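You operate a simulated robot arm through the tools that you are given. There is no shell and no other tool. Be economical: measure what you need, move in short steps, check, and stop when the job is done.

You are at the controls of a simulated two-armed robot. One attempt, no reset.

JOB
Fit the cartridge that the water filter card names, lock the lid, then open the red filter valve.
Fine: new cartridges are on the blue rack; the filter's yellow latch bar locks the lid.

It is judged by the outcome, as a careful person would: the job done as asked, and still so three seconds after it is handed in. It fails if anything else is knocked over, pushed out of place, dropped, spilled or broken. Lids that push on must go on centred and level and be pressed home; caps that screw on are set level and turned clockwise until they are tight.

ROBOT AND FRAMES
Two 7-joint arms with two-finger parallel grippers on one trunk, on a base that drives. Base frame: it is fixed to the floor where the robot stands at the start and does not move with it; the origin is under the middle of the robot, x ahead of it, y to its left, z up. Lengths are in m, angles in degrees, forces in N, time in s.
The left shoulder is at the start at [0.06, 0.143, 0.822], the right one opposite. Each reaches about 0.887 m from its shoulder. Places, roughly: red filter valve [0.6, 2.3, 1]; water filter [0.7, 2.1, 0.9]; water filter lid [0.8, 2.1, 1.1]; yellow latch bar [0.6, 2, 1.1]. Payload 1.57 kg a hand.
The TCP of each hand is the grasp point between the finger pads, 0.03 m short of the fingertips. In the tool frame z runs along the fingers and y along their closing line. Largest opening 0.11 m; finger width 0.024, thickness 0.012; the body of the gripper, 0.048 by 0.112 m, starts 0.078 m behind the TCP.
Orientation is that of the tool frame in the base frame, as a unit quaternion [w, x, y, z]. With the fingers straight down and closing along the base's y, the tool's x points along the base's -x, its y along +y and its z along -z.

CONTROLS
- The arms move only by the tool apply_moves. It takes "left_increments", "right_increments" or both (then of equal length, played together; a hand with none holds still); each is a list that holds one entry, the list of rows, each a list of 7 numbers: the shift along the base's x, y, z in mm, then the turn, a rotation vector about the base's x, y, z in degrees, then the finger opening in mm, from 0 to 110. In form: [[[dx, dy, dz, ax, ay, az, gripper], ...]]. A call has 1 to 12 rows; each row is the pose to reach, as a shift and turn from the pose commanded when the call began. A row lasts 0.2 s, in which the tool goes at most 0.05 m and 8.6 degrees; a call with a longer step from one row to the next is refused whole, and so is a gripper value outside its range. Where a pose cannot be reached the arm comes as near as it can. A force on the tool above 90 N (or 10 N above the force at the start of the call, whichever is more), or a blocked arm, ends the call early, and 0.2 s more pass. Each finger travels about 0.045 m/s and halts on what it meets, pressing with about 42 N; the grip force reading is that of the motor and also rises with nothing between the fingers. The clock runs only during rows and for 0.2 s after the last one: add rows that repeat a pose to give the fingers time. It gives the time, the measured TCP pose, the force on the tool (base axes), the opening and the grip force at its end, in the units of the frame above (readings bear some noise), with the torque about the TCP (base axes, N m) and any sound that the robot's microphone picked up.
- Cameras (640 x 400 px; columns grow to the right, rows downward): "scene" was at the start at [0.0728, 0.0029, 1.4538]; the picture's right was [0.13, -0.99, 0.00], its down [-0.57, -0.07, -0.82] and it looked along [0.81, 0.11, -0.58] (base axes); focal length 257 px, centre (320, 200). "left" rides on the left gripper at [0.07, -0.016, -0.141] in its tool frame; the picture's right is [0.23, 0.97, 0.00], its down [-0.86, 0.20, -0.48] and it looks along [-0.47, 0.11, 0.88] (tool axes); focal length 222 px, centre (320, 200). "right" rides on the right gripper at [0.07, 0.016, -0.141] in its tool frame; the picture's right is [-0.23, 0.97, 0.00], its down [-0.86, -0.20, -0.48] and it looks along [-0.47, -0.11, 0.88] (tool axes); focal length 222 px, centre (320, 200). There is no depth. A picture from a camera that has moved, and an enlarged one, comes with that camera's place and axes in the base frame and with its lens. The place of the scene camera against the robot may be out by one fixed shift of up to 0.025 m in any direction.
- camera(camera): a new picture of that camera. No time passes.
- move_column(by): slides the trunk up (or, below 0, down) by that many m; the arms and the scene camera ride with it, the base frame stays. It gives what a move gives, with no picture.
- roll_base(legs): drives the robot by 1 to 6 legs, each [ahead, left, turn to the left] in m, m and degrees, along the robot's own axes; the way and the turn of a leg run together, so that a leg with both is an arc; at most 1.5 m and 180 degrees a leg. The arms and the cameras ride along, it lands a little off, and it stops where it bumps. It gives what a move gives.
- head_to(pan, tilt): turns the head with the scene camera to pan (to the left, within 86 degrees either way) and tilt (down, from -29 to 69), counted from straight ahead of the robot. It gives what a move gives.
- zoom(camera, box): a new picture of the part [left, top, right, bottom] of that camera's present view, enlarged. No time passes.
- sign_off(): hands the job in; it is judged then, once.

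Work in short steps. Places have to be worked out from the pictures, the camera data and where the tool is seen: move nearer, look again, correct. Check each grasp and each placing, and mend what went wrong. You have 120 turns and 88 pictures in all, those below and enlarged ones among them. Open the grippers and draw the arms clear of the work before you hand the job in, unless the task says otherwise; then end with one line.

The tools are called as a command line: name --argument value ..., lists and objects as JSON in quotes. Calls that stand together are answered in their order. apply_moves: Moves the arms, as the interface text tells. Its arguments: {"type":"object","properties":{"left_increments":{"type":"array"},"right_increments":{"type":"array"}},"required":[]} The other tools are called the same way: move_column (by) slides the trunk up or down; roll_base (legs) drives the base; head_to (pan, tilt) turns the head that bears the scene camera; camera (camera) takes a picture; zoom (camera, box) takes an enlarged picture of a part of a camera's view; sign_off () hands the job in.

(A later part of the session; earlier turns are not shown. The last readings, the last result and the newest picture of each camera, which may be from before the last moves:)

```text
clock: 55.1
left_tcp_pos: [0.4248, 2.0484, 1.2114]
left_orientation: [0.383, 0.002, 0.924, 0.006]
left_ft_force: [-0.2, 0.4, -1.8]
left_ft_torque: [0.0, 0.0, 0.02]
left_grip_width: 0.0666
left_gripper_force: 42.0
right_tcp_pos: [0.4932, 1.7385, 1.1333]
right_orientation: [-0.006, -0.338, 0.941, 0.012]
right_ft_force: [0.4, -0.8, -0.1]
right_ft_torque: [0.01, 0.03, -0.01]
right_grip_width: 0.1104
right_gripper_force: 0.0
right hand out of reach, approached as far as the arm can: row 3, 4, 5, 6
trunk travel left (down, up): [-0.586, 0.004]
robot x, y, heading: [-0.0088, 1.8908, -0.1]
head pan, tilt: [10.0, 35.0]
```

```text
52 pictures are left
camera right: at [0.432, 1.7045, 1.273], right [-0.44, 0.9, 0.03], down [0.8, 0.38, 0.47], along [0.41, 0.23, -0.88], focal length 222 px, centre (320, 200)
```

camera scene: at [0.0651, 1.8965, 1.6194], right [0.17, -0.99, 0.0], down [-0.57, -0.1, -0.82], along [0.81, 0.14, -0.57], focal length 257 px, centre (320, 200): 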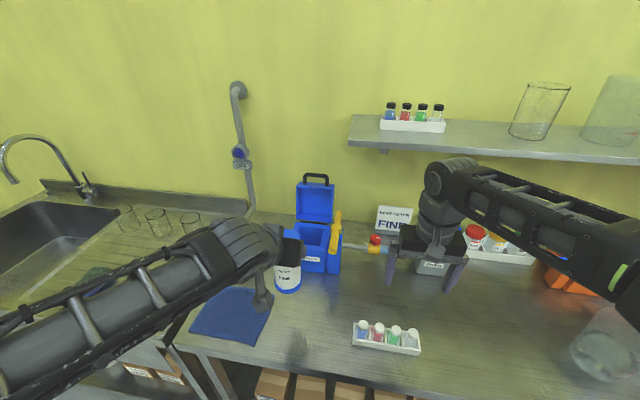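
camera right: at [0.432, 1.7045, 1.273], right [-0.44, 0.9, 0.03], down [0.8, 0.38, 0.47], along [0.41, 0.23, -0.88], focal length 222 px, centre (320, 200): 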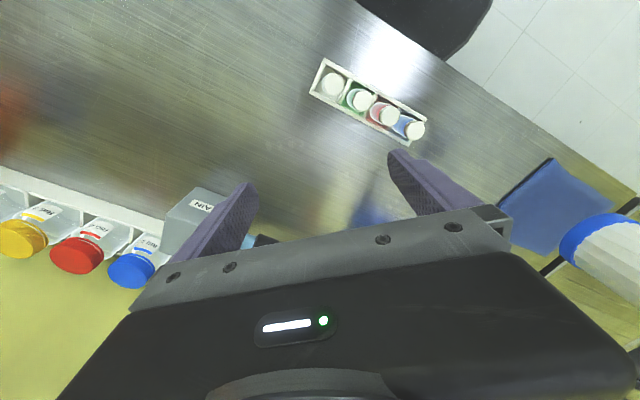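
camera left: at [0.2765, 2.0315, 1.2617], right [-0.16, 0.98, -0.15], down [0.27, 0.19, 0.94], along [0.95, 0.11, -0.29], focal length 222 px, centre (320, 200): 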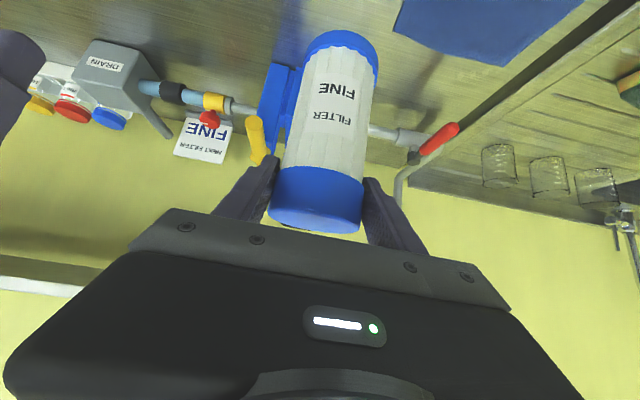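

That hides the filter behind the gripper. I undo the yaw and pitch the right hand forward instead.

apply_moves --right_increments '[[[0, 10, 10, 0, 0, -8, 110], [0, 10, 20, 0, 0, -16, 110], [0, 10, 20, 0, 0, -24, 110], [0, 10, 20, 0, 0, -32, 110], [0, 10, 30, 0, 0, -39.5, 110]]]'

apply_moves --right_increments '[[[-20, 10, 20, 0, -8, 0, 110], [-40, 20, 40, 0, -16, 0, 110], [-60, 30, 50, 0, -24, 0, 110], [-80, 30, 50, 0, -32, 0, 110], [-80, 40, 50, 0, -40, 0, 110], [-80, 40, 50, 0, -45, 0, 110]]]'

camera --camera "right"

```text
clock: 56.3
left_tcp_pos: [0.4244, 2.0492, 1.2098]
left_orientation: [0.383, 0.002, 0.924, 0.005]
left_ft_force: [-0.8, 0.3, -2.3]
left_ft_torque: [0.0, 0.01, 0.0]
left_grip_width: 0.0664
left_gripper_force: 41.7
right_tcp_pos: [0.4942, 1.7464, 1.1634]
right_orientation: [-0.001, 0.002, 1.0, 0.013]
right_ft_force: [0.3, 0.8, 0.2]
right_ft_torque: [0.03, -0.03, -0.01]
right_grip_width: 0.1097
right_gripper_force: 0.1
trunk travel left (down, up): [-0.586, 0.004]
robot x, y, heading: [-0.008, 1.8885, -0.5]
head pan, tilt: [10.0, 35.0]
```

```text
clock: 57.7
left_tcp_pos: [0.4244, 2.049, 1.2119]
left_orientation: [0.383, 0.002, 0.924, 0.005]
left_ft_force: [0.2, 0.2, -2.0]
left_ft_torque: [-0.05, 0.04, 0.01]
left_grip_width: 0.0665
left_gripper_force: 42.3
right_tcp_pos: [0.4144, 1.7879, 1.2124]
right_orientation: [0.383, -0.005, 0.924, 0.013]
right_ft_force: [-0.1, 0.5, 0.3]
right_ft_torque: [0.04, 0.02, -0.05]
right_grip_width: 0.1101
right_gripper_force: 0.0
trunk travel left (down, up): [-0.586, 0.004]
robot x, y, heading: [-0.0099, 1.8882, -0.3]
head pan, tilt: [10.0, 35.0]
```

```text
51 pictures are left
camera right: at [0.2632, 1.7992, 1.2622], right [0.14, 0.97, 0.18], down [0.27, -0.21, 0.94], along [0.95, -0.09, -0.29], focal length 222 px, centre (320, 200)
```

right: 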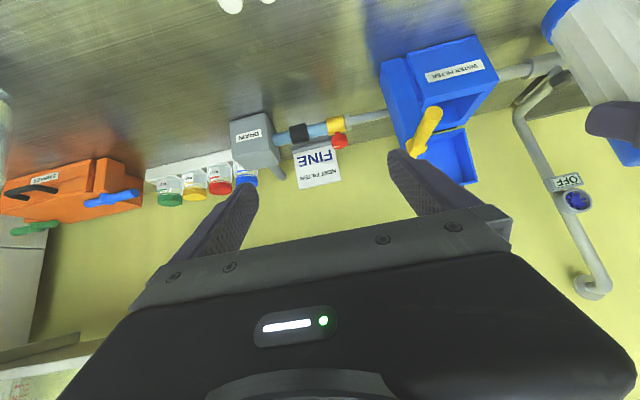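

Good view. I zoom, then raise the hand for a second viewpoint.

zoom --camera "right" --box '[370, 20, 520, 200]'

apply_moves --right_increments '[[[0, 0, 40, 0, 0, 0, 110], [0, 0, 80, 0, 0, 0, 110], [0, 0, 120, 0, 0, 0, 110]]]'

zoom --camera "right" --box '[370, 0, 550, 180]'

```text
2.22 times, centred on (445, 110) of right
camera zoom: at [0.2632, 1.7992, 1.2622], right [0.14, 0.97, 0.18], down [0.27, -0.21, 0.94], along [0.95, -0.09, -0.29], focal length 494 px, centre (42, 400)
```

zoom: 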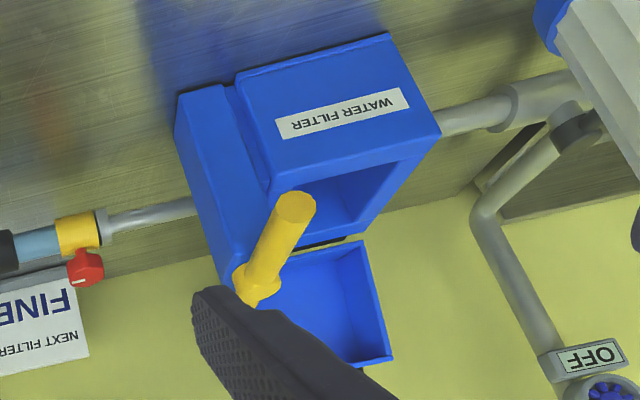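

```text
clock: 58.5
left_tcp_pos: [0.4245, 2.0475, 1.2116]
left_orientation: [0.382, 0.002, 0.924, 0.005]
left_ft_force: [0.5, -0.2, -1.6]
left_ft_torque: [0.04, -0.01, 0.03]
left_grip_width: 0.0668
left_gripper_force: 42.3
right_tcp_pos: [0.4101, 1.7869, 1.3317]
right_orientation: [0.381, -0.005, 0.924, 0.013]
right_ft_force: [0.5, 0.0, 0.7]
right_ft_torque: [-0.03, 0.01, -0.01]
right_grip_width: 0.11
right_gripper_force: 0.1
trunk travel left (down, up): [-0.586, 0.004]
robot x, y, heading: [-0.0102, 1.8869, -0.5]
head pan, tilt: [10.0, 35.0]
```

```text
2.22 times, centred on (460, 90) of right
camera zoom: at [0.2601, 1.7999, 1.3816], right [0.14, 0.97, 0.18], down [0.27, -0.21, 0.94], along [0.95, -0.09, -0.3], focal length 494 px, centre (9, 444)
```

zoom: 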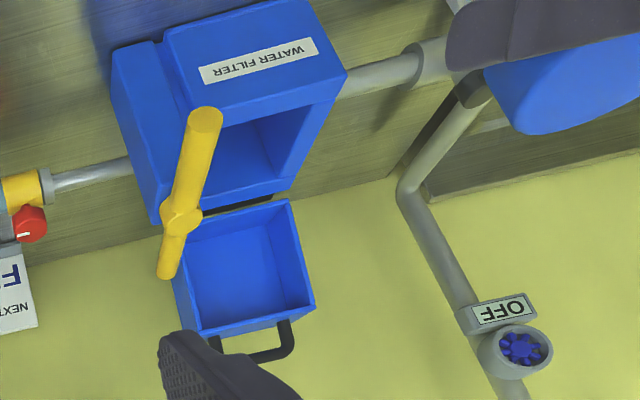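

Two-view fix: box x 0.613–0.740, y 1.972–2.107, rim z≈1.014, bench ≈0.908; well centre ≈[0.677, 2.040]; bar along x at y 1.951, z 1.087, pivot x 0.646. I bring the cartridge over the well and check with the right camera.

apply_moves --left_increments '[[[40, -2, 0, 0, 0, 0, 50], [80, -4, 0, 0, 0, 0, 50], [120, -6, 0, 0, 0, 0, 50], [160, -8, 0, 0, 0, 0, 50], [200, -8, 0, 0, 0, 0, 50], [240, -8, 0, 0, 0, 0, 50], [252, -8, 0, 0, 0, 0, 50], [252, -8, 0, 0, 0, 0, 50]]]'

camera --camera "right"

camera --camera "left"

```text
clock: 60.3
left_tcp_pos: [0.6755, 2.0414, 1.2097]
left_orientation: [0.382, 0.002, 0.924, 0.006]
left_ft_force: [1.2, 0.5, -2.0]
left_ft_torque: [-0.02, 0.05, 0.01]
left_grip_width: 0.0668
left_gripper_force: 42.0
right_tcp_pos: [0.4117, 1.7862, 1.3308]
right_orientation: [0.381, -0.005, 0.924, 0.013]
right_ft_force: [0.2, 0.3, -0.6]
right_ft_torque: [-0.02, 0.0, -0.01]
right_grip_width: 0.1097
right_gripper_force: 0.0
trunk travel left (down, up): [-0.586, 0.004]
robot x, y, heading: [-0.0079, 1.8913, -0.3]
head pan, tilt: [10.0, 35.0]
```

```text
48 pictures are left
camera right: at [0.2608, 1.7997, 1.3811], right [0.14, 0.97, 0.18], down [0.27, -0.21, 0.94], along [0.95, -0.09, -0.3], focal length 222 px, centre (320, 200)
```

right: 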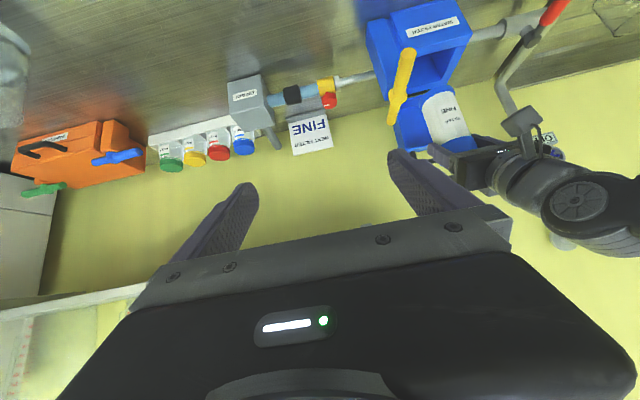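

```text
47 pictures are left
camera left: at [0.5266, 2.0237, 1.2611], right [-0.16, 0.98, -0.15], down [0.27, 0.19, 0.95], along [0.95, 0.11, -0.29], focal length 222 px, centre (320, 200)
```

left: 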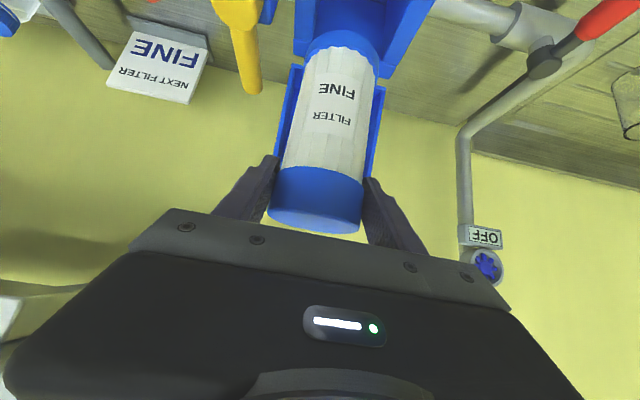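

zoom --camera "left" --box '[200, 0, 460, 130]'

zoom --camera "right" --box '[360, 0, 520, 180]'

```text
2.46 times, centred on (330, 65) of left
camera zoom: at [0.5266, 2.0237, 1.2611], right [-0.16, 0.98, -0.15], down [0.27, 0.19, 0.95], along [0.95, 0.11, -0.29], focal length 547 px, centre (295, 532)
```

zoom: 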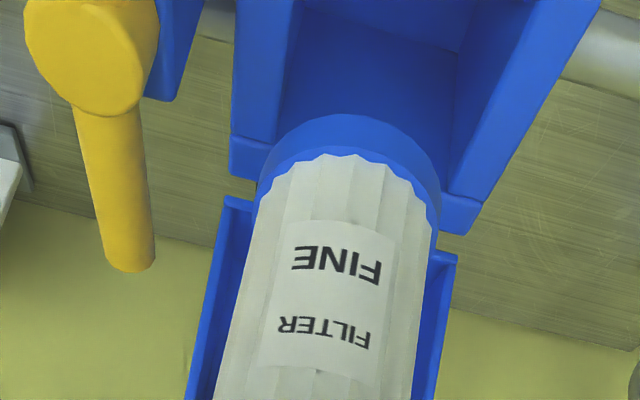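

```text
2.22 times, centred on (440, 90) of right
camera zoom: at [0.2608, 1.7997, 1.3811], right [0.14, 0.97, 0.18], down [0.27, -0.21, 0.94], along [0.95, -0.09, -0.3], focal length 494 px, centre (53, 444)
```

zoom: 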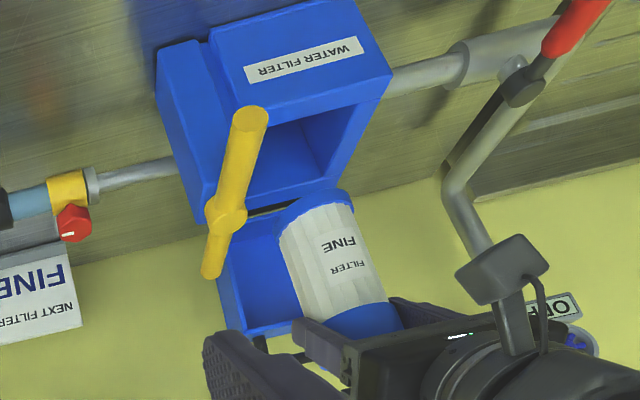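

Left camera puts the well at y 2.008–2.095, right at 1.99–2.09; I aim for [0.680, 2.047] and go down with the base just into the well.

apply_moves --left_increments '[[[4, 6, 0, 0, 0, 0, 50], [4, 6, -30, 0, 0, 0, 50], [4, 6, -60, 0, 0, 0, 50], [4, 6, -60, 0, 0, 0, 50]]]'

zoom --camera "left" --box '[200, 0, 460, 130]'

zoom --camera "right" --box '[360, 0, 520, 180]'

```text
clock: 61.3
left_tcp_pos: [0.679, 2.0467, 1.1506]
left_orientation: [0.383, 0.002, 0.924, 0.005]
left_ft_force: [-0.1, 0.1, -2.2]
left_ft_torque: [0.01, 0.03, 0.01]
left_grip_width: 0.0667
left_gripper_force: 42.4
right_tcp_pos: [0.4103, 1.7876, 1.3318]
right_orientation: [0.381, -0.004, 0.925, 0.013]
right_ft_force: [-0.6, 0.1, -0.1]
right_ft_torque: [0.05, -0.01, 0.01]
right_grip_width: 0.11
right_gripper_force: 0.1
trunk travel left (down, up): [-0.586, 0.004]
robot x, y, heading: [-0.0108, 1.8897, -0.2]
head pan, tilt: [10.0, 35.0]
```

```text
2.46 times, centred on (330, 65) of left
camera zoom: at [0.5295, 2.0301, 1.202], right [-0.16, 0.98, -0.15], down [0.27, 0.19, 0.95], along [0.95, 0.11, -0.29], focal length 547 px, centre (295, 532)
```

zoom: 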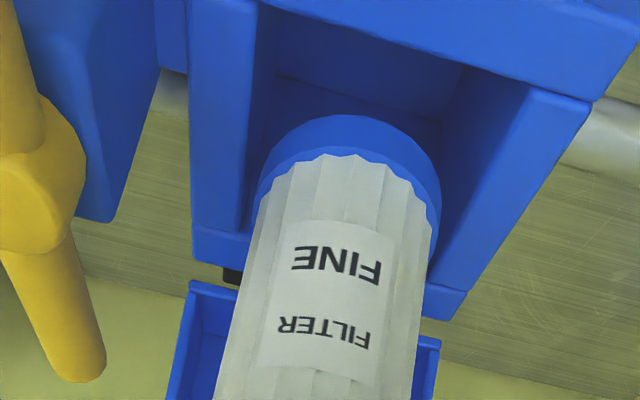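

```text
2.22 times, centred on (440, 90) of right
camera zoom: at [0.2604, 1.7998, 1.3812], right [0.14, 0.97, 0.18], down [0.27, -0.21, 0.94], along [0.95, -0.09, -0.3], focal length 494 px, centre (53, 444)
```

zoom: 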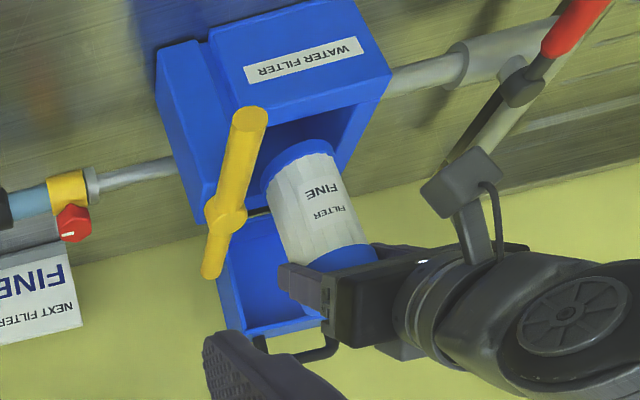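

At rim level the base is ~9 mm too far back and ~3 mm right of the well's centre. I correct and lower most of the way.

apply_moves --left_increments '[[[-7, 3, 0, 0, 0, 0, 50], [-7, 3, -20, 0, 0, 0, 50], [-7, 3, -40, 0, 0, 0, 50], [-7, 3, -60, 0, 0, 0, 50], [-7, 3, -75, 0, 0, 0, 50]]]'

zoom --camera "left" --box '[200, 0, 460, 130]'

zoom --camera "right" --box '[360, 0, 520, 180]'

```text
clock: 62.5
left_tcp_pos: [0.6738, 2.0478, 1.0753]
left_orientation: [0.382, 0.001, 0.924, 0.006]
left_ft_force: [0.4, -0.6, -1.9]
left_ft_torque: [0.03, 0.03, 0.01]
left_grip_width: 0.0668
left_gripper_force: 42.3
right_tcp_pos: [0.4112, 1.7864, 1.3323]
right_orientation: [0.381, -0.004, 0.924, 0.012]
right_ft_force: [-0.2, 0.1, -0.3]
right_ft_torque: [0.0, 0.02, -0.01]
right_grip_width: 0.1099
right_gripper_force: 0.1
trunk travel left (down, up): [-0.586, 0.004]
robot x, y, heading: [-0.0104, 1.8904, -0.2]
head pan, tilt: [10.0, 35.0]
```

```text
2.46 times, centred on (330, 65) of left
camera zoom: at [0.5236, 2.0312, 1.1268], right [-0.16, 0.98, -0.15], down [0.27, 0.19, 0.95], along [0.95, 0.11, -0.29], focal length 547 px, centre (295, 532)
```

zoom: 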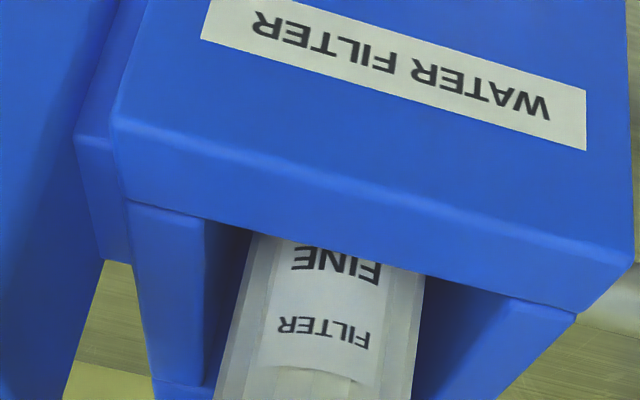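

```text
2.22 times, centred on (440, 90) of right
camera zoom: at [0.2608, 1.7997, 1.3812], right [0.14, 0.97, 0.18], down [0.27, -0.21, 0.94], along [0.95, -0.09, -0.3], focal length 494 px, centre (53, 444)
```

zoom: 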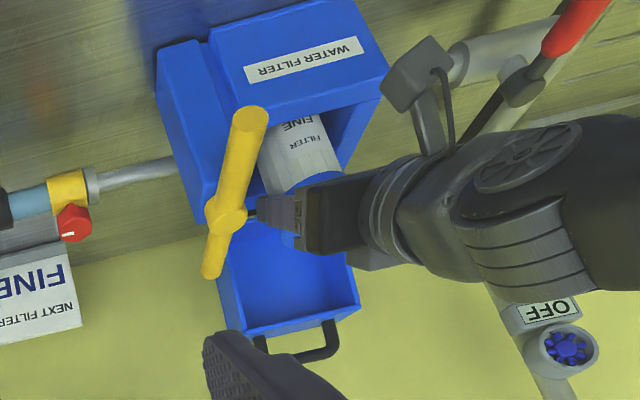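

The cartridge is inside the well without contact. I lower gently until it touches the floor.

apply_moves --left_increments '[[[0, 2, -6, 0, 0, 0, 50], [0, 2, -12, 0, 0, 0, 50], [0, 2, -18, 0, 0, 0, 50], [0, 2, -22, 0, 0, 0, 50], [0, 2, -25, 0, 0, 0, 50]]]'

camera --camera "left"

```text
clock: 63.7
left_tcp_pos: [0.6734, 2.0503, 1.0498]
left_orientation: [0.383, 0.003, 0.924, 0.005]
left_ft_force: [-0.1, 1.0, -1.7]
left_ft_torque: [0.0, 0.0, -0.01]
left_grip_width: 0.0663
left_gripper_force: 41.5
right_tcp_pos: [0.4099, 1.7865, 1.3315]
right_orientation: [0.38, -0.003, 0.925, 0.012]
right_ft_force: [2.1, 1.1, -1.5]
right_ft_torque: [0.0, -0.02, -0.02]
right_grip_width: 0.11
right_gripper_force: 0.1
trunk travel left (down, up): [-0.586, 0.004]
robot x, y, heading: [-0.0113, 1.8916, -0.3]
head pan, tilt: [10.0, 35.0]
```

```text
40 pictures are left
camera left: at [0.5236, 2.034, 1.1015], right [-0.16, 0.98, -0.15], down [0.27, 0.19, 0.95], along [0.95, 0.11, -0.29], focal length 222 px, centre (320, 200)
```

left: 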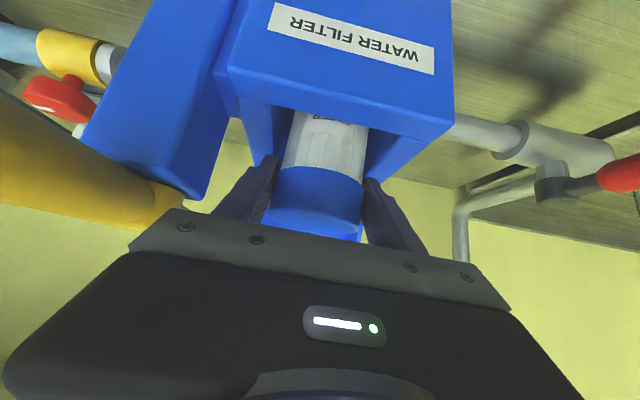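

apply_moves --left_increments '[[[0, 0, -3, 0, 0, 0, 50], [0, 0, -6, 0, 0, 0, 50], [0, 0, -8, 0, 0, 0, 50]]]'

zoom --camera "left" --box '[200, 60, 460, 250]'

```text
clock: 64.5
left_tcp_pos: [0.6737, 2.0511, 1.0441]
left_orientation: [0.383, 0.002, 0.924, 0.004]
left_ft_force: [0.3, 0.0, -2.1]
left_ft_torque: [-0.01, 0.0, -0.01]
left_grip_width: 0.0664
left_gripper_force: 42.5
right_tcp_pos: [0.4103, 1.7876, 1.3312]
right_orientation: [0.381, -0.005, 0.924, 0.013]
right_ft_force: [-0.3, 0.8, 0.1]
right_ft_torque: [0.01, -0.03, 0.0]
right_grip_width: 0.1103
right_gripper_force: 0.0
trunk travel left (down, up): [-0.586, 0.004]
robot x, y, heading: [-0.0113, 1.8865, -0.4]
head pan, tilt: [10.0, 35.0]
```

```text
2.11 times, centred on (330, 155) of left
camera zoom: at [0.5242, 2.0344, 1.094], right [-0.16, 0.98, -0.15], down [0.27, 0.19, 0.94], along [0.95, 0.11, -0.29], focal length 468 px, centre (299, 295)
```

zoom: 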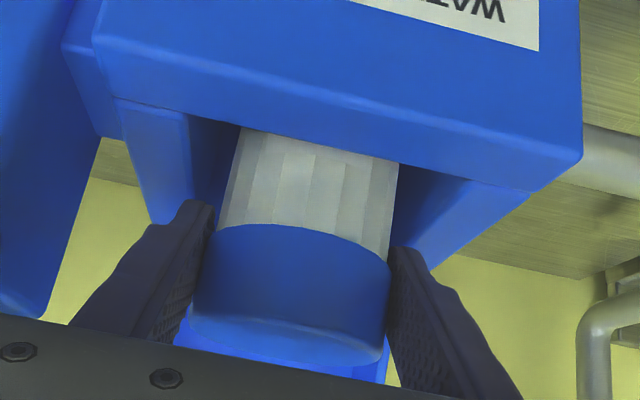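

No floor contact yet; I centre y by 2 mm and creep down further, watching the force.

apply_moves --left_increments '[[[0, 2, -2, 0, 0, 0, 50], [0, 2, -4, 0, 0, 0, 50], [0, 2, -6, 0, 0, 0, 50]]]'

```text
clock: 65.3
left_tcp_pos: [0.6735, 2.0529, 1.0405]
left_orientation: [0.387, 0.002, 0.922, 0.004]
left_ft_force: [-0.7, 2.4, 18.6]
left_ft_torque: [-0.87, -0.23, 0.04]
left_grip_width: 0.0667
left_gripper_force: 42.2
right_tcp_pos: [0.4079, 1.7875, 1.3322]
right_orientation: [0.381, -0.004, 0.924, 0.012]
right_ft_force: [0.2, 0.5, -0.5]
right_ft_torque: [-0.02, -0.01, 0.01]
right_grip_width: 0.1099
right_gripper_force: 0.0
trunk travel left (down, up): [-0.586, 0.004]
robot x, y, heading: [-0.0079, 1.8895, -0.0]
head pan, tilt: [10.0, 35.0]
```

The right fingertip touched the rim (well y≈2.008–2.095). The base must be within a few mm of the floor, so I relieve the contact by 2 mm, and ease the fingers open slightly to let it settle.

apply_moves --left_increments '[[[0, -1, 2, 0, 0, 0, 50], [0, -1, 2, 0, 0, 0, 67], [0, -1, 2, 0, 0, 0, 69], [0, -1, 2, 0, 0, 0, 72], [0, -1, 4, 0, 0, 0, 74]]]'

zoom --camera "left" --box '[200, 60, 460, 250]'

```text
clock: 66.5
left_tcp_pos: [0.6723, 2.0536, 1.0409]
left_orientation: [0.383, 0.002, 0.924, 0.006]
left_ft_force: [8.1, 5.6, 11.9]
left_ft_torque: [-0.41, -0.42, 0.43]
left_grip_width: 0.0692
left_gripper_force: 0.1
right_tcp_pos: [0.4107, 1.7882, 1.331]
right_orientation: [0.381, -0.004, 0.924, 0.012]
right_ft_force: [0.9, 0.2, 0.3]
right_ft_torque: [0.0, 0.01, 0.0]
right_grip_width: 0.11
right_gripper_force: 0.0
trunk travel left (down, up): [-0.586, 0.004]
robot x, y, heading: [-0.0092, 1.8904, -0.3]
head pan, tilt: [10.0, 35.0]
```

```text
2.11 times, centred on (330, 155) of left
camera zoom: at [0.5241, 2.0366, 1.0929], right [-0.16, 0.98, -0.15], down [0.27, 0.19, 0.95], along [0.95, 0.11, -0.29], focal length 468 px, centre (299, 295)
```

zoom: 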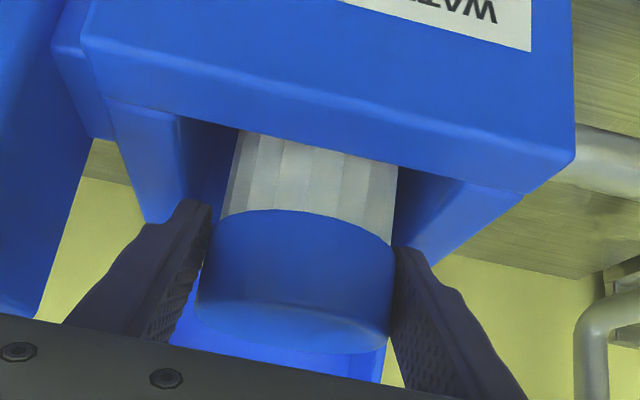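

The cartridge settled about 5 mm and stands on the floor. I lift the hand and open further.

apply_moves --left_increments '[[[-4, -2, 6, 0, 0, 0, 70], [-8, -2, 12, 0, 0, 0, 72], [-12, -2, 18, 0, 0, 0, 78], [-16, -2, 24, 0, 0, 0, 84]]]'

camera --camera "left"

```text
clock: 67.5
left_tcp_pos: [0.6558, 2.0497, 1.0631]
left_orientation: [0.381, 0.002, 0.924, 0.006]
left_ft_force: [0.0, -0.2, -0.2]
left_ft_torque: [-0.01, 0.03, 0.01]
left_grip_width: 0.084
left_gripper_force: 0.1
right_tcp_pos: [0.4104, 1.7882, 1.3306]
right_orientation: [0.381, -0.005, 0.924, 0.014]
right_ft_force: [0.1, -1.0, -0.5]
right_ft_torque: [-0.02, 0.0, -0.01]
right_grip_width: 0.11
right_gripper_force: 0.0
trunk travel left (down, up): [-0.586, 0.004]
robot x, y, heading: [-0.0102, 1.8889, -0.3]
head pan, tilt: [10.0, 35.0]
```

```text
37 pictures are left
camera left: at [0.5069, 2.0331, 1.1161], right [-0.16, 0.98, -0.15], down [0.27, 0.19, 0.95], along [0.95, 0.11, -0.29], focal length 222 px, centre (320, 200)
```

left: 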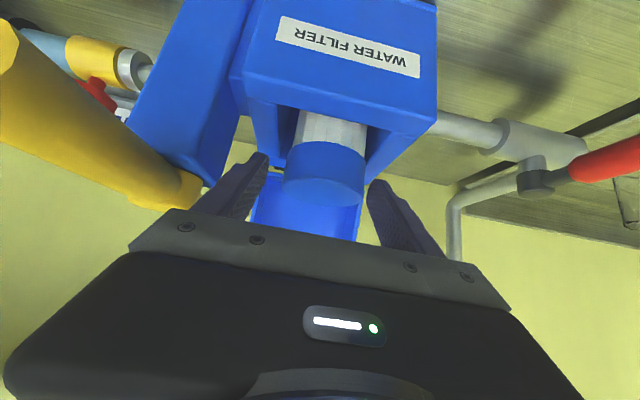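

Released cleanly. I retreat the left hand diagonally and look at the cartridge and lid.

apply_moves --left_increments '[[[-25, 0, 25, 0, 0, 0, 90], [-50, 0, 50, 0, 0, 0, 90], [-80, 0, 80, 0, 0, 0, 90], [-110, 0, 110, 0, 0, 0, 90], [-145, 0, 130, 0, 0, 0, 90], [-180, 0, 150, 0, 0, 0, 90]]]'

zoom --camera "right" --box '[360, 0, 520, 180]'

camera --camera "left"

```text
clock: 68.9
left_tcp_pos: [0.4755, 2.0517, 1.216]
left_orientation: [0.384, 0.002, 0.924, 0.005]
left_ft_force: [-1.1, 0.3, -0.1]
left_ft_torque: [-0.01, 0.0, 0.0]
left_grip_width: 0.0899
left_gripper_force: 0.0
right_tcp_pos: [0.4098, 1.7879, 1.3309]
right_orientation: [0.382, -0.005, 0.924, 0.013]
right_ft_force: [0.2, 0.1, 0.7]
right_ft_torque: [0.0, -0.02, -0.04]
right_grip_width: 0.11
right_gripper_force: 0.0
trunk travel left (down, up): [-0.586, 0.004]
robot x, y, heading: [-0.0126, 1.8882, -0.2]
head pan, tilt: [10.0, 35.0]
```

```text
2.22 times, centred on (440, 90) of right
camera zoom: at [0.2593, 1.7999, 1.3815], right [0.14, 0.97, 0.18], down [0.27, -0.21, 0.94], along [0.95, -0.09, -0.29], focal length 494 px, centre (53, 444)
```

zoom: 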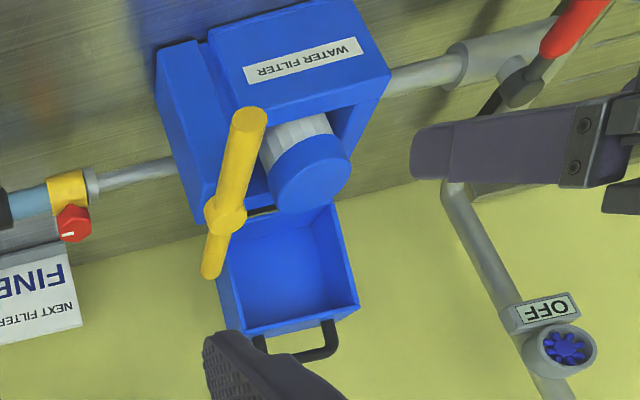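

```text
35 pictures are left
camera left: at [0.3257, 2.034, 1.2675], right [-0.16, 0.98, -0.15], down [0.27, 0.19, 0.95], along [0.95, 0.11, -0.29], focal length 222 px, centre (320, 200)
```

left: 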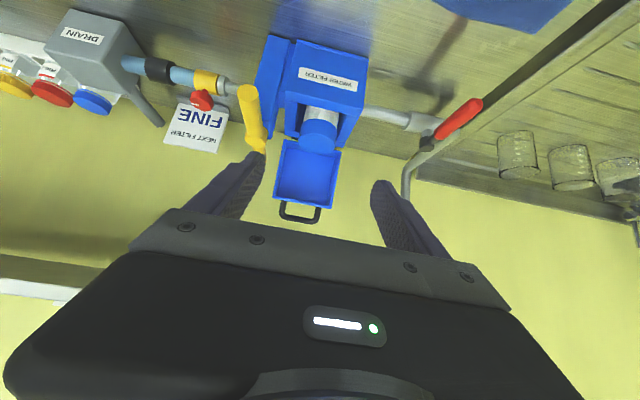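

The cartridge stands in the well. I zoom in on the lid and handle to place them.

zoom --camera "left" --box '[230, 20, 510, 230]'

```text
1.90 times, centred on (370, 125) of left
camera zoom: at [0.3257, 2.034, 1.2675], right [-0.16, 0.98, -0.15], down [0.27, 0.19, 0.95], along [0.95, 0.11, -0.29], focal length 423 px, centre (225, 343)
```

zoom: 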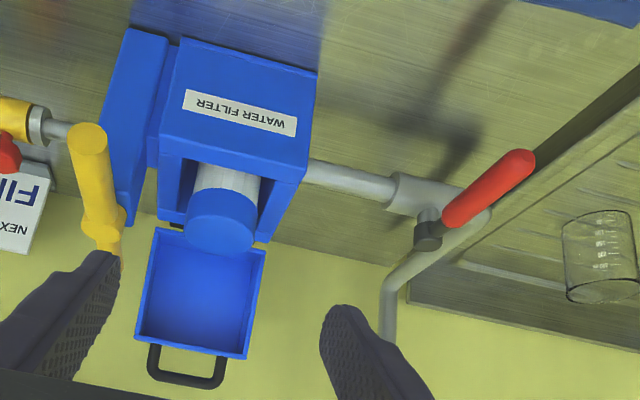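

Handle crossbar ≈ x 0.840, y 2.015–2.093, z 1.166; hinge pin ≈[0.751, 1.005] (x, z), so it must swing ~105° to about [0.572, 1.05]. I roll the left hand 90° about its fingers so it can cage the crossbar.

apply_moves --left_increments '[[[0, 0, 5, 5.8, 0, -5.8, 60], [0, 0, 10, 11.6, 0, -11.6, 60], [0, 0, 20, 17.4, 0, -17.4, 60], [0, 0, 30, 23.2, 0, -23.2, 60], [0, 0, 35, 29, 0, -29, 60], [0, 0, 35, 34.8, 0, -34.8, 60], [0, 0, 35, 40.6, 0, -40.6, 60], [0, 0, 35, 46.4, 0, -46.4, 60], [0, 0, 35, 52.2, 0, -52.2, 50], [0, 0, 35, 58, 0, -58, 40], [0, 0, 35, 63.64, 0, -63.64, 40]]]'

camera --camera "right"

camera --camera "left"

```text
clock: 71.3
left_tcp_pos: [0.4775, 2.0506, 1.2492]
left_orientation: [0.271, 0.655, 0.649, 0.275]
left_ft_force: [-0.3, 0.3, -0.8]
left_ft_torque: [-0.01, 0.01, -0.01]
left_grip_width: 0.0399
left_gripper_force: 0.1
right_tcp_pos: [0.4106, 1.7874, 1.3313]
right_orientation: [0.381, -0.005, 0.924, 0.012]
right_ft_force: [-0.4, -0.4, 0.2]
right_ft_torque: [-0.04, 0.01, 0.05]
right_grip_width: 0.11
right_gripper_force: 0.1
trunk travel left (down, up): [-0.586, 0.004]
robot x, y, heading: [-0.0104, 1.8886, -0.4]
head pan, tilt: [10.0, 35.0]
```

```text
33 pictures are left
camera right: at [0.2605, 1.7998, 1.3812], right [0.14, 0.97, 0.18], down [0.27, -0.21, 0.94], along [0.95, -0.09, -0.3], focal length 222 px, centre (320, 200)
```

right: 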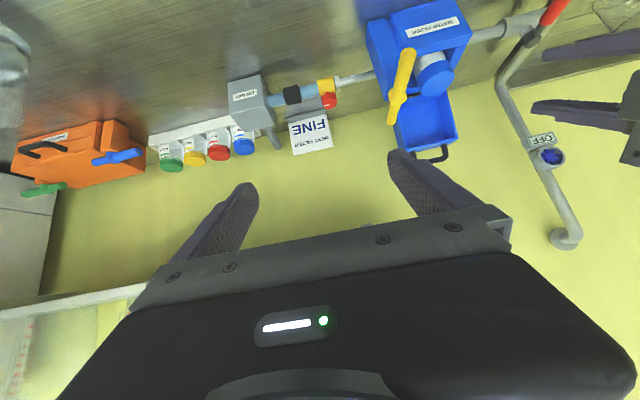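

```text
32 pictures are left
camera left: at [0.3656, 2.1204, 1.3387], right [0.68, 0.22, 0.7], down [-0.21, -0.86, 0.47], along [0.7, -0.47, -0.54], focal length 222 px, centre (320, 200)
```

left: 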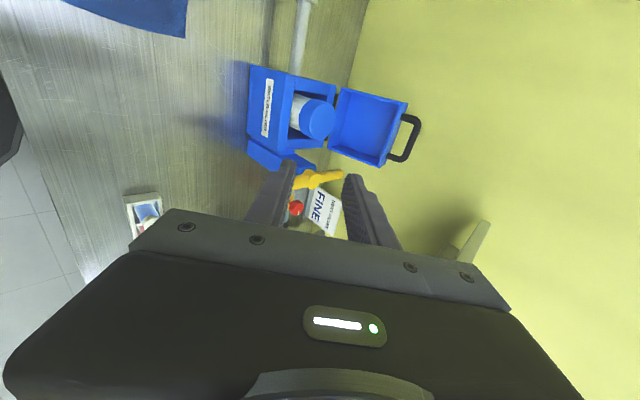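

The handle position is confirmed. I move to the pre-grasp point, 0.1 m short along the fingers.

apply_moves --left_increments '[[[45, 1, 0, 0, 0, 0, 40], [90, 2, 0, 0, 0, 0, 40], [135, 3, 0, 0, 0, 0, 40], [180, 3, 0, 0, 0, 0, 40], [225, 3, 0, 0, 0, 0, 40], [265, 3, 5, 0, 0, 0, 40], [280, 3, 5, 0, 0, 0, 40], [280, 3, 5, 0, 0, 0, 40]]]'

camera --camera "left"

```text
clock: 73.1
left_tcp_pos: [0.7575, 2.054, 1.2541]
left_orientation: [0.272, 0.655, 0.65, 0.274]
left_ft_force: [0.4, -0.3, -0.6]
left_ft_torque: [-0.01, 0.01, 0.0]
left_grip_width: 0.0403
left_gripper_force: 0.0
right_tcp_pos: [0.4098, 1.787, 1.3313]
right_orientation: [0.382, -0.004, 0.924, 0.012]
right_ft_force: [0.4, 0.4, 0.1]
right_ft_torque: [-0.01, -0.02, -0.01]
right_grip_width: 0.1101
right_gripper_force: 0.0
trunk travel left (down, up): [-0.586, 0.004]
robot x, y, heading: [-0.0105, 1.8891, -0.4]
head pan, tilt: [10.0, 35.0]
```

```text
31 pictures are left
camera left: at [0.646, 2.1233, 1.3432], right [0.68, 0.22, 0.7], down [-0.21, -0.86, 0.47], along [0.7, -0.47, -0.54], focal length 222 px, centre (320, 200)
```

left: 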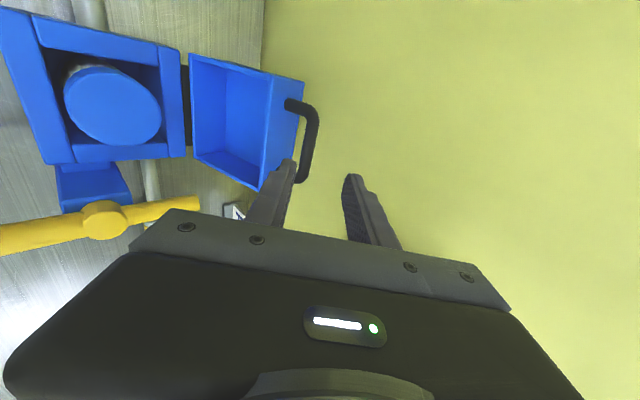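

I advance most of the way along the fingers and check.

apply_moves --left_increments '[[[12, 0, -18, 0, 0, 0, 40], [30, 0, -38, 0, 0, 0, 40], [46, 0, -54, 0, 0, 0, 40], [46, 0, -54, 0, 0, 0, 40]]]'

camera --camera "left"

```text
clock: 74.1
left_tcp_pos: [0.803, 2.0535, 1.2013]
left_orientation: [0.272, 0.654, 0.65, 0.275]
left_ft_force: [-0.3, 0.0, 0.1]
left_ft_torque: [0.02, 0.01, 0.0]
left_grip_width: 0.04
left_gripper_force: 0.1
right_tcp_pos: [0.4082, 1.7879, 1.3321]
right_orientation: [0.381, -0.004, 0.924, 0.013]
right_ft_force: [-0.1, -0.1, -0.6]
right_ft_torque: [-0.01, 0.0, 0.0]
right_grip_width: 0.1099
right_gripper_force: 0.0
trunk travel left (down, up): [-0.586, 0.004]
robot x, y, heading: [-0.0071, 1.888, -0.2]
head pan, tilt: [10.0, 35.0]
```

```text
30 pictures are left
camera left: at [0.6915, 2.1225, 1.2902], right [0.68, 0.22, 0.7], down [-0.21, -0.86, 0.47], along [0.7, -0.47, -0.54], focal length 222 px, centre (320, 200)
```

left: 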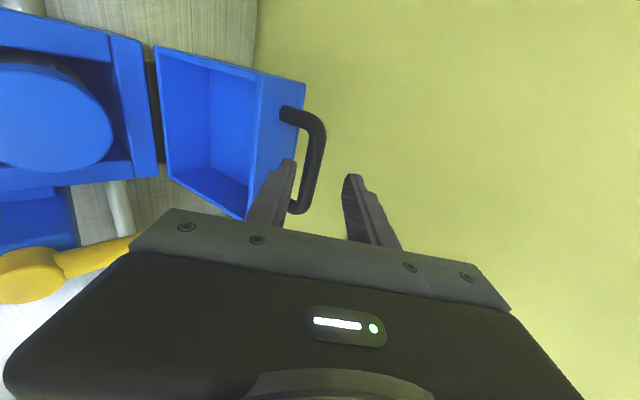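

The bar lies nearer the front finger; I shift about 8 mm towards it and advance 25 mm.

apply_moves --left_increments '[[[-6, 0, -6, 0, 0, 0, 40], [3, 0, -15, 0, 0, 0, 40], [12, 0, -24, 0, 0, 0, 40], [12, 0, -24, 0, 0, 0, 40]]]'

camera --camera "left"

zoom --camera "right" --box '[360, 40, 540, 180]'

```text
clock: 75.1
left_tcp_pos: [0.8146, 2.0525, 1.1765]
left_orientation: [0.273, 0.653, 0.65, 0.275]
left_ft_force: [-1.5, -0.1, 4.6]
left_ft_torque: [-0.02, 0.05, 0.0]
left_grip_width: 0.0381
left_gripper_force: 0.0
right_tcp_pos: [0.4103, 1.7882, 1.3329]
right_orientation: [0.381, -0.005, 0.924, 0.012]
right_ft_force: [-0.7, -0.2, 0.5]
right_ft_torque: [0.0, 0.03, 0.02]
right_grip_width: 0.11
right_gripper_force: 0.1
trunk travel left (down, up): [-0.586, 0.004]
robot x, y, heading: [-0.0069, 1.8887, -0.3]
head pan, tilt: [10.0, 35.0]
```

```text
29 pictures are left
camera left: at [0.7029, 2.1223, 1.2662], right [0.68, 0.22, 0.7], down [-0.21, -0.86, 0.47], along [0.7, -0.47, -0.54], focal length 222 px, centre (320, 200)
```

left: 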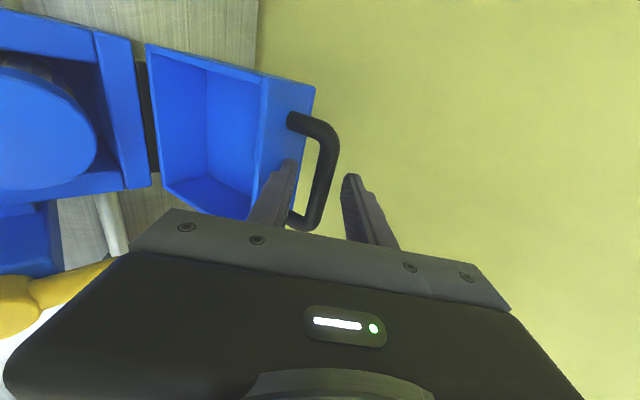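

```text
2.86 times, centred on (450, 110) of right
camera zoom: at [0.2598, 1.7996, 1.3814], right [0.14, 0.97, 0.18], down [0.27, -0.21, 0.94], along [0.95, -0.09, -0.3], focal length 635 px, centre (-51, 457)
```

zoom: 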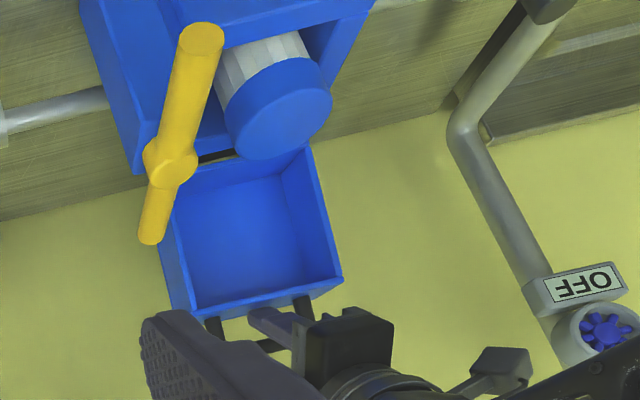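

The front finger grazes the lid; I narrow to 26 mm, shift slightly up-back, and advance a little more to cage the bar.

apply_moves --left_increments '[[[1, 0, 2, 0, 0, 0, 34], [2, 0, 2, 0, 0, 0, 26], [7, 0, -3, 0, 0, 0, 26], [13, 0, -9, 0, 0, 0, 26], [13, 0, -9, 0, 0, 0, 26]]]'

zoom --camera "left" --box '[220, 60, 420, 260]'

```text
clock: 76.3
left_tcp_pos: [0.8272, 2.0532, 1.1682]
left_orientation: [0.273, 0.655, 0.649, 0.275]
left_ft_force: [-2.0, -0.4, 5.0]
left_ft_torque: [-0.03, 0.03, -0.02]
left_grip_width: 0.0243
left_gripper_force: 0.0
right_tcp_pos: [0.4104, 1.7879, 1.3319]
right_orientation: [0.382, -0.004, 0.924, 0.012]
right_ft_force: [-0.9, 0.7, -0.2]
right_ft_torque: [-0.03, 0.01, 0.0]
right_grip_width: 0.1097
right_gripper_force: 0.1
trunk travel left (down, up): [-0.586, 0.004]
robot x, y, heading: [-0.012, 1.8884, 0.0]
head pan, tilt: [10.0, 35.0]
```

```text
2.00 times, centred on (320, 160) of left
camera zoom: at [0.716, 2.1229, 1.2568], right [0.68, 0.22, 0.7], down [-0.21, -0.86, 0.47], along [0.7, -0.47, -0.54], focal length 444 px, centre (320, 280)
```

zoom: 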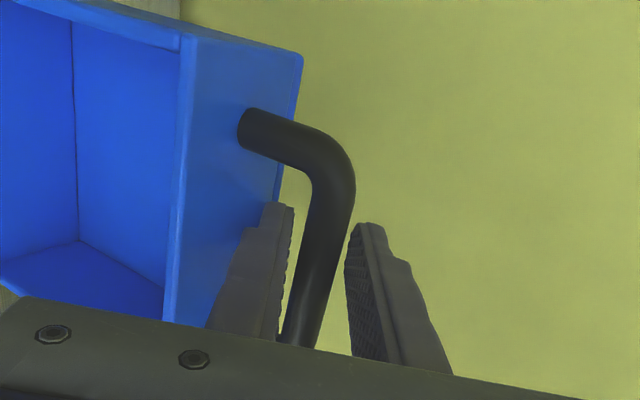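

The bar is between the fingers. I close on it.

apply_moves --left_increments '[[[-1, 0, 2, 0, 0, 0, 20], [-1, 0, 2, 0, 0, 0, 10], [-1, 0, 2, 0, 0, 0, 10], [-1, 0, 2, 0, 0, 0, 10]]]'

zoom --camera "left" --box '[220, 60, 420, 260]'

```text
clock: 77.3
left_tcp_pos: [0.8273, 2.0537, 1.1676]
left_orientation: [0.271, 0.655, 0.65, 0.273]
left_ft_force: [-3.2, 0.0, -9.1]
left_ft_torque: [0.1, -0.02, 0.01]
left_grip_width: 0.0169
left_gripper_force: 3.9
right_tcp_pos: [0.411, 1.7872, 1.3311]
right_orientation: [0.381, -0.005, 0.924, 0.013]
right_ft_force: [0.7, -0.6, 0.0]
right_ft_torque: [-0.02, -0.01, 0.01]
right_grip_width: 0.1097
right_gripper_force: 0.1
trunk travel left (down, up): [-0.586, 0.004]
robot x, y, heading: [-0.0084, 1.8915, -0.4]
head pan, tilt: [10.0, 35.0]
```

```text
2.00 times, centred on (320, 160) of left
camera zoom: at [0.7159, 2.1232, 1.2565], right [0.69, 0.22, 0.69], down [-0.2, -0.86, 0.47], along [0.7, -0.47, -0.54], focal length 444 px, centre (320, 280)
```

zoom: 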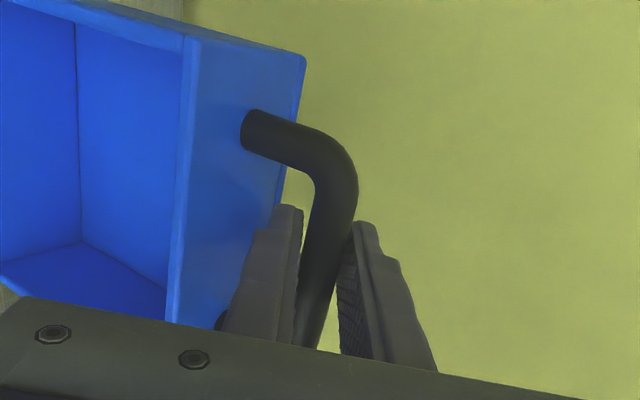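

Gripped lightly (≈17 mm bar). I swing the lid the first ~45° about the hinge, turning the hand with it.

apply_moves --left_increments '[[[-20.8, 0, 9.9, 0, -2.5, 0, 15], [-42.7, 0, 17, 0, -5, 0, 15], [-65.5, 0, 21.2, 0, -7.5, 0, 15], [-88.7, 0, 22.5, 0, -10, 0, 15], [-111.9, 0, 20.7, 0, -12.5, 0, 15], [-134.6, 0, 16, 0, -15, 0, 15]]]'

zoom --camera "right" --box '[340, 20, 560, 200]'

```text
clock: 78.7
left_tcp_pos: [0.6902, 2.0546, 1.1845]
left_orientation: [0.355, 0.614, 0.608, 0.357]
left_ft_force: [0.7, -1.1, 0.2]
left_ft_torque: [-0.02, -0.01, -0.02]
left_grip_width: 0.0151
left_gripper_force: 0.0
right_tcp_pos: [0.4101, 1.7871, 1.3316]
right_orientation: [0.382, -0.004, 0.924, 0.012]
right_ft_force: [-0.2, -0.1, 0.1]
right_ft_torque: [0.01, -0.03, 0.0]
right_grip_width: 0.1099
right_gripper_force: 0.1
trunk travel left (down, up): [-0.586, 0.004]
robot x, y, heading: [-0.0086, 1.8868, -0.2]
head pan, tilt: [10.0, 35.0]
```

```text
2.22 times, centred on (450, 110) of right
camera zoom: at [0.2598, 1.7995, 1.3813], right [0.14, 0.97, 0.18], down [0.27, -0.21, 0.94], along [0.95, -0.09, -0.3], focal length 494 px, centre (31, 400)
```

zoom: 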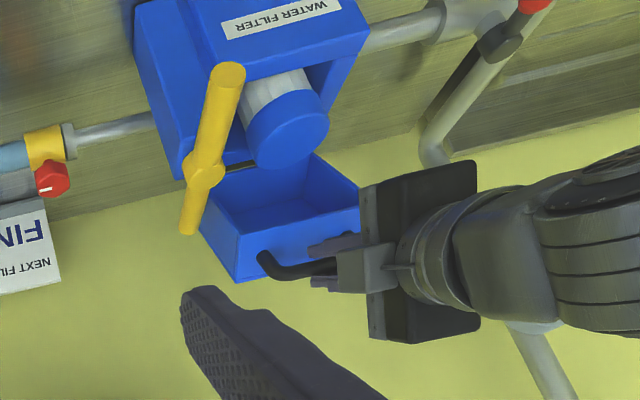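

The lid follows the hand; I tighten the grip to be sure it is held.

apply_moves --left_increments '[[[0, 0, 0, 0, 0, 0, 10], [0, 0, 0, 0, 0, 0, 5], [0, 0, 0, 0, 0, 0, 5]]]'

camera --camera "left"

```text
clock: 79.5
left_tcp_pos: [0.6911, 2.055, 1.1858]
left_orientation: [0.355, 0.614, 0.607, 0.358]
left_ft_force: [0.1, -0.6, -0.9]
left_ft_torque: [-0.2, 0.14, -0.55]
left_grip_width: 0.0134
left_gripper_force: 29.7
right_tcp_pos: [0.4108, 1.7868, 1.3323]
right_orientation: [0.381, -0.005, 0.924, 0.013]
right_ft_force: [0.0, 0.9, 0.0]
right_ft_torque: [-0.02, 0.0, 0.01]
right_grip_width: 0.11
right_gripper_force: 0.0
trunk travel left (down, up): [-0.586, 0.004]
robot x, y, heading: [-0.0081, 1.8877, -0.0]
head pan, tilt: [10.0, 35.0]
```

```text
24 pictures are left
camera left: at [0.5607, 2.1246, 1.2424], right [0.48, 0.22, 0.85], down [-0.32, -0.86, 0.4], along [0.82, -0.47, -0.34], focal length 222 px, centre (320, 200)
```

left: 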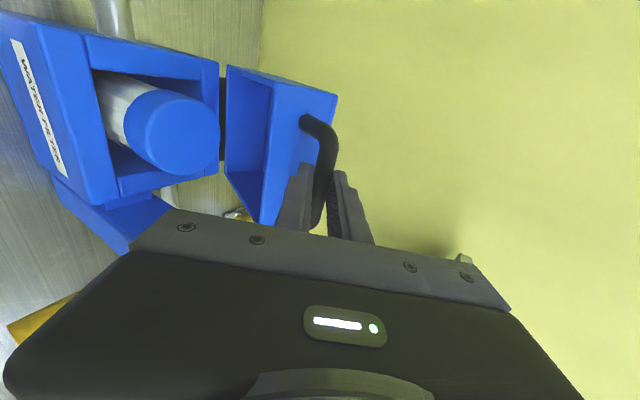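

Held. I continue the swing to ~90° of the way.

apply_moves --left_increments '[[[0, 0, 0, 0, 0, 0, 14.5], [-22.1, 0, -7.7, 0, -2.5, 0, 14.5], [-43.1, 0, -18, 0, -5, 0, 14.5], [-62.6, 0, -31.1, 0, -7.5, 0, 14.5], [-80.3, 0, -46.5, 0, -10, 0, 14.5], [-95.9, 0, -64.1, 0, -12.5, 0, 14.5], [-109.2, 0, -83.5, 0, -15, 0, 14.5]]]'

zoom --camera "right" --box '[340, 0, 560, 180]'

```text
clock: 81.1
left_tcp_pos: [0.5834, 2.056, 1.1035]
left_orientation: [0.432, 0.562, 0.557, 0.434]
left_ft_force: [2.5, -0.1, -1.6]
left_ft_torque: [-0.04, 0.08, -0.06]
left_grip_width: 0.0153
left_gripper_force: 0.8
right_tcp_pos: [0.4102, 1.7879, 1.3307]
right_orientation: [0.381, -0.004, 0.924, 0.012]
right_ft_force: [0.5, 0.5, -0.4]
right_ft_torque: [0.03, 0.01, -0.01]
right_grip_width: 0.1099
right_gripper_force: 0.0
trunk travel left (down, up): [-0.586, 0.004]
robot x, y, heading: [-0.0061, 1.8855, -0.3]
head pan, tilt: [10.0, 35.0]
```

```text
2.22 times, centred on (450, 90) of right
camera zoom: at [0.2609, 1.8, 1.3812], right [0.14, 0.97, 0.18], down [0.27, -0.21, 0.94], along [0.95, -0.09, -0.3], focal length 494 px, centre (31, 444)
```

zoom: 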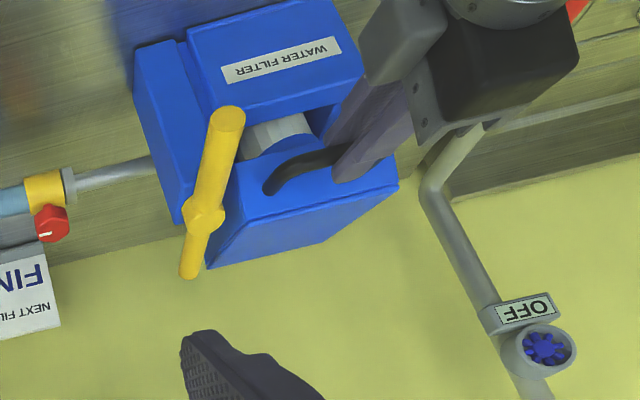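

Going well. I finish the swing and press down lightly.

apply_moves --left_increments '[[[-5, 0, -10, 0, -1.2, 0, 14.5], [-10.7, 0, -21.1, 0, -2.5, 0, 14.5], [-15, 0, -32, 0, -3.7, 0, 14.5], [-18.6, 0, -43.2, 0, -5, 0, 14.5], [-18.6, 0, -48, 0, -5, 0, 14.5]]]'

zoom --camera "right" --box '[340, 0, 560, 180]'

```text
clock: 82.3
left_tcp_pos: [0.5807, 2.0533, 1.0939]
left_orientation: [0.43, 0.564, 0.553, 0.436]
left_ft_force: [-0.6, -0.9, -1.4]
left_ft_torque: [-0.02, 0.03, -0.01]
left_grip_width: 0.0153
left_gripper_force: 0.1
left hand out of reach, approached as far as the arm can: row 1, 2, 3, 4, 5
right_tcp_pos: [0.4104, 1.7873, 1.3314]
right_orientation: [0.381, -0.004, 0.925, 0.013]
right_ft_force: [0.8, 0.1, 0.5]
right_ft_torque: [0.01, 0.01, 0.0]
right_grip_width: 0.1099
right_gripper_force: 0.1
trunk travel left (down, up): [-0.586, 0.004]
robot x, y, heading: [-0.0049, 1.8903, -0.3]
head pan, tilt: [10.0, 35.0]
```

```text
2.22 times, centred on (450, 90) of right
camera zoom: at [0.2605, 1.7997, 1.3812], right [0.14, 0.97, 0.18], down [0.27, -0.21, 0.94], along [0.95, -0.09, -0.3], focal length 494 px, centre (31, 444)
```

zoom: 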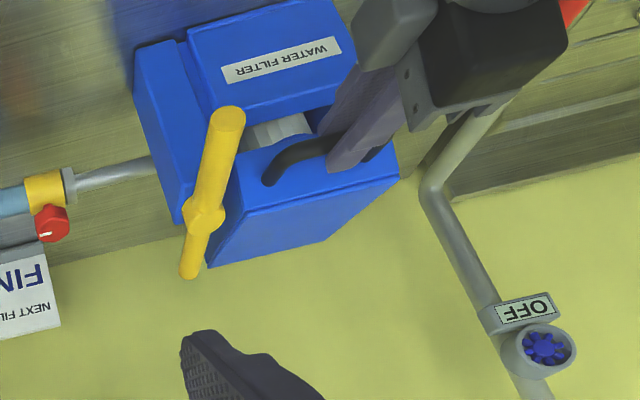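

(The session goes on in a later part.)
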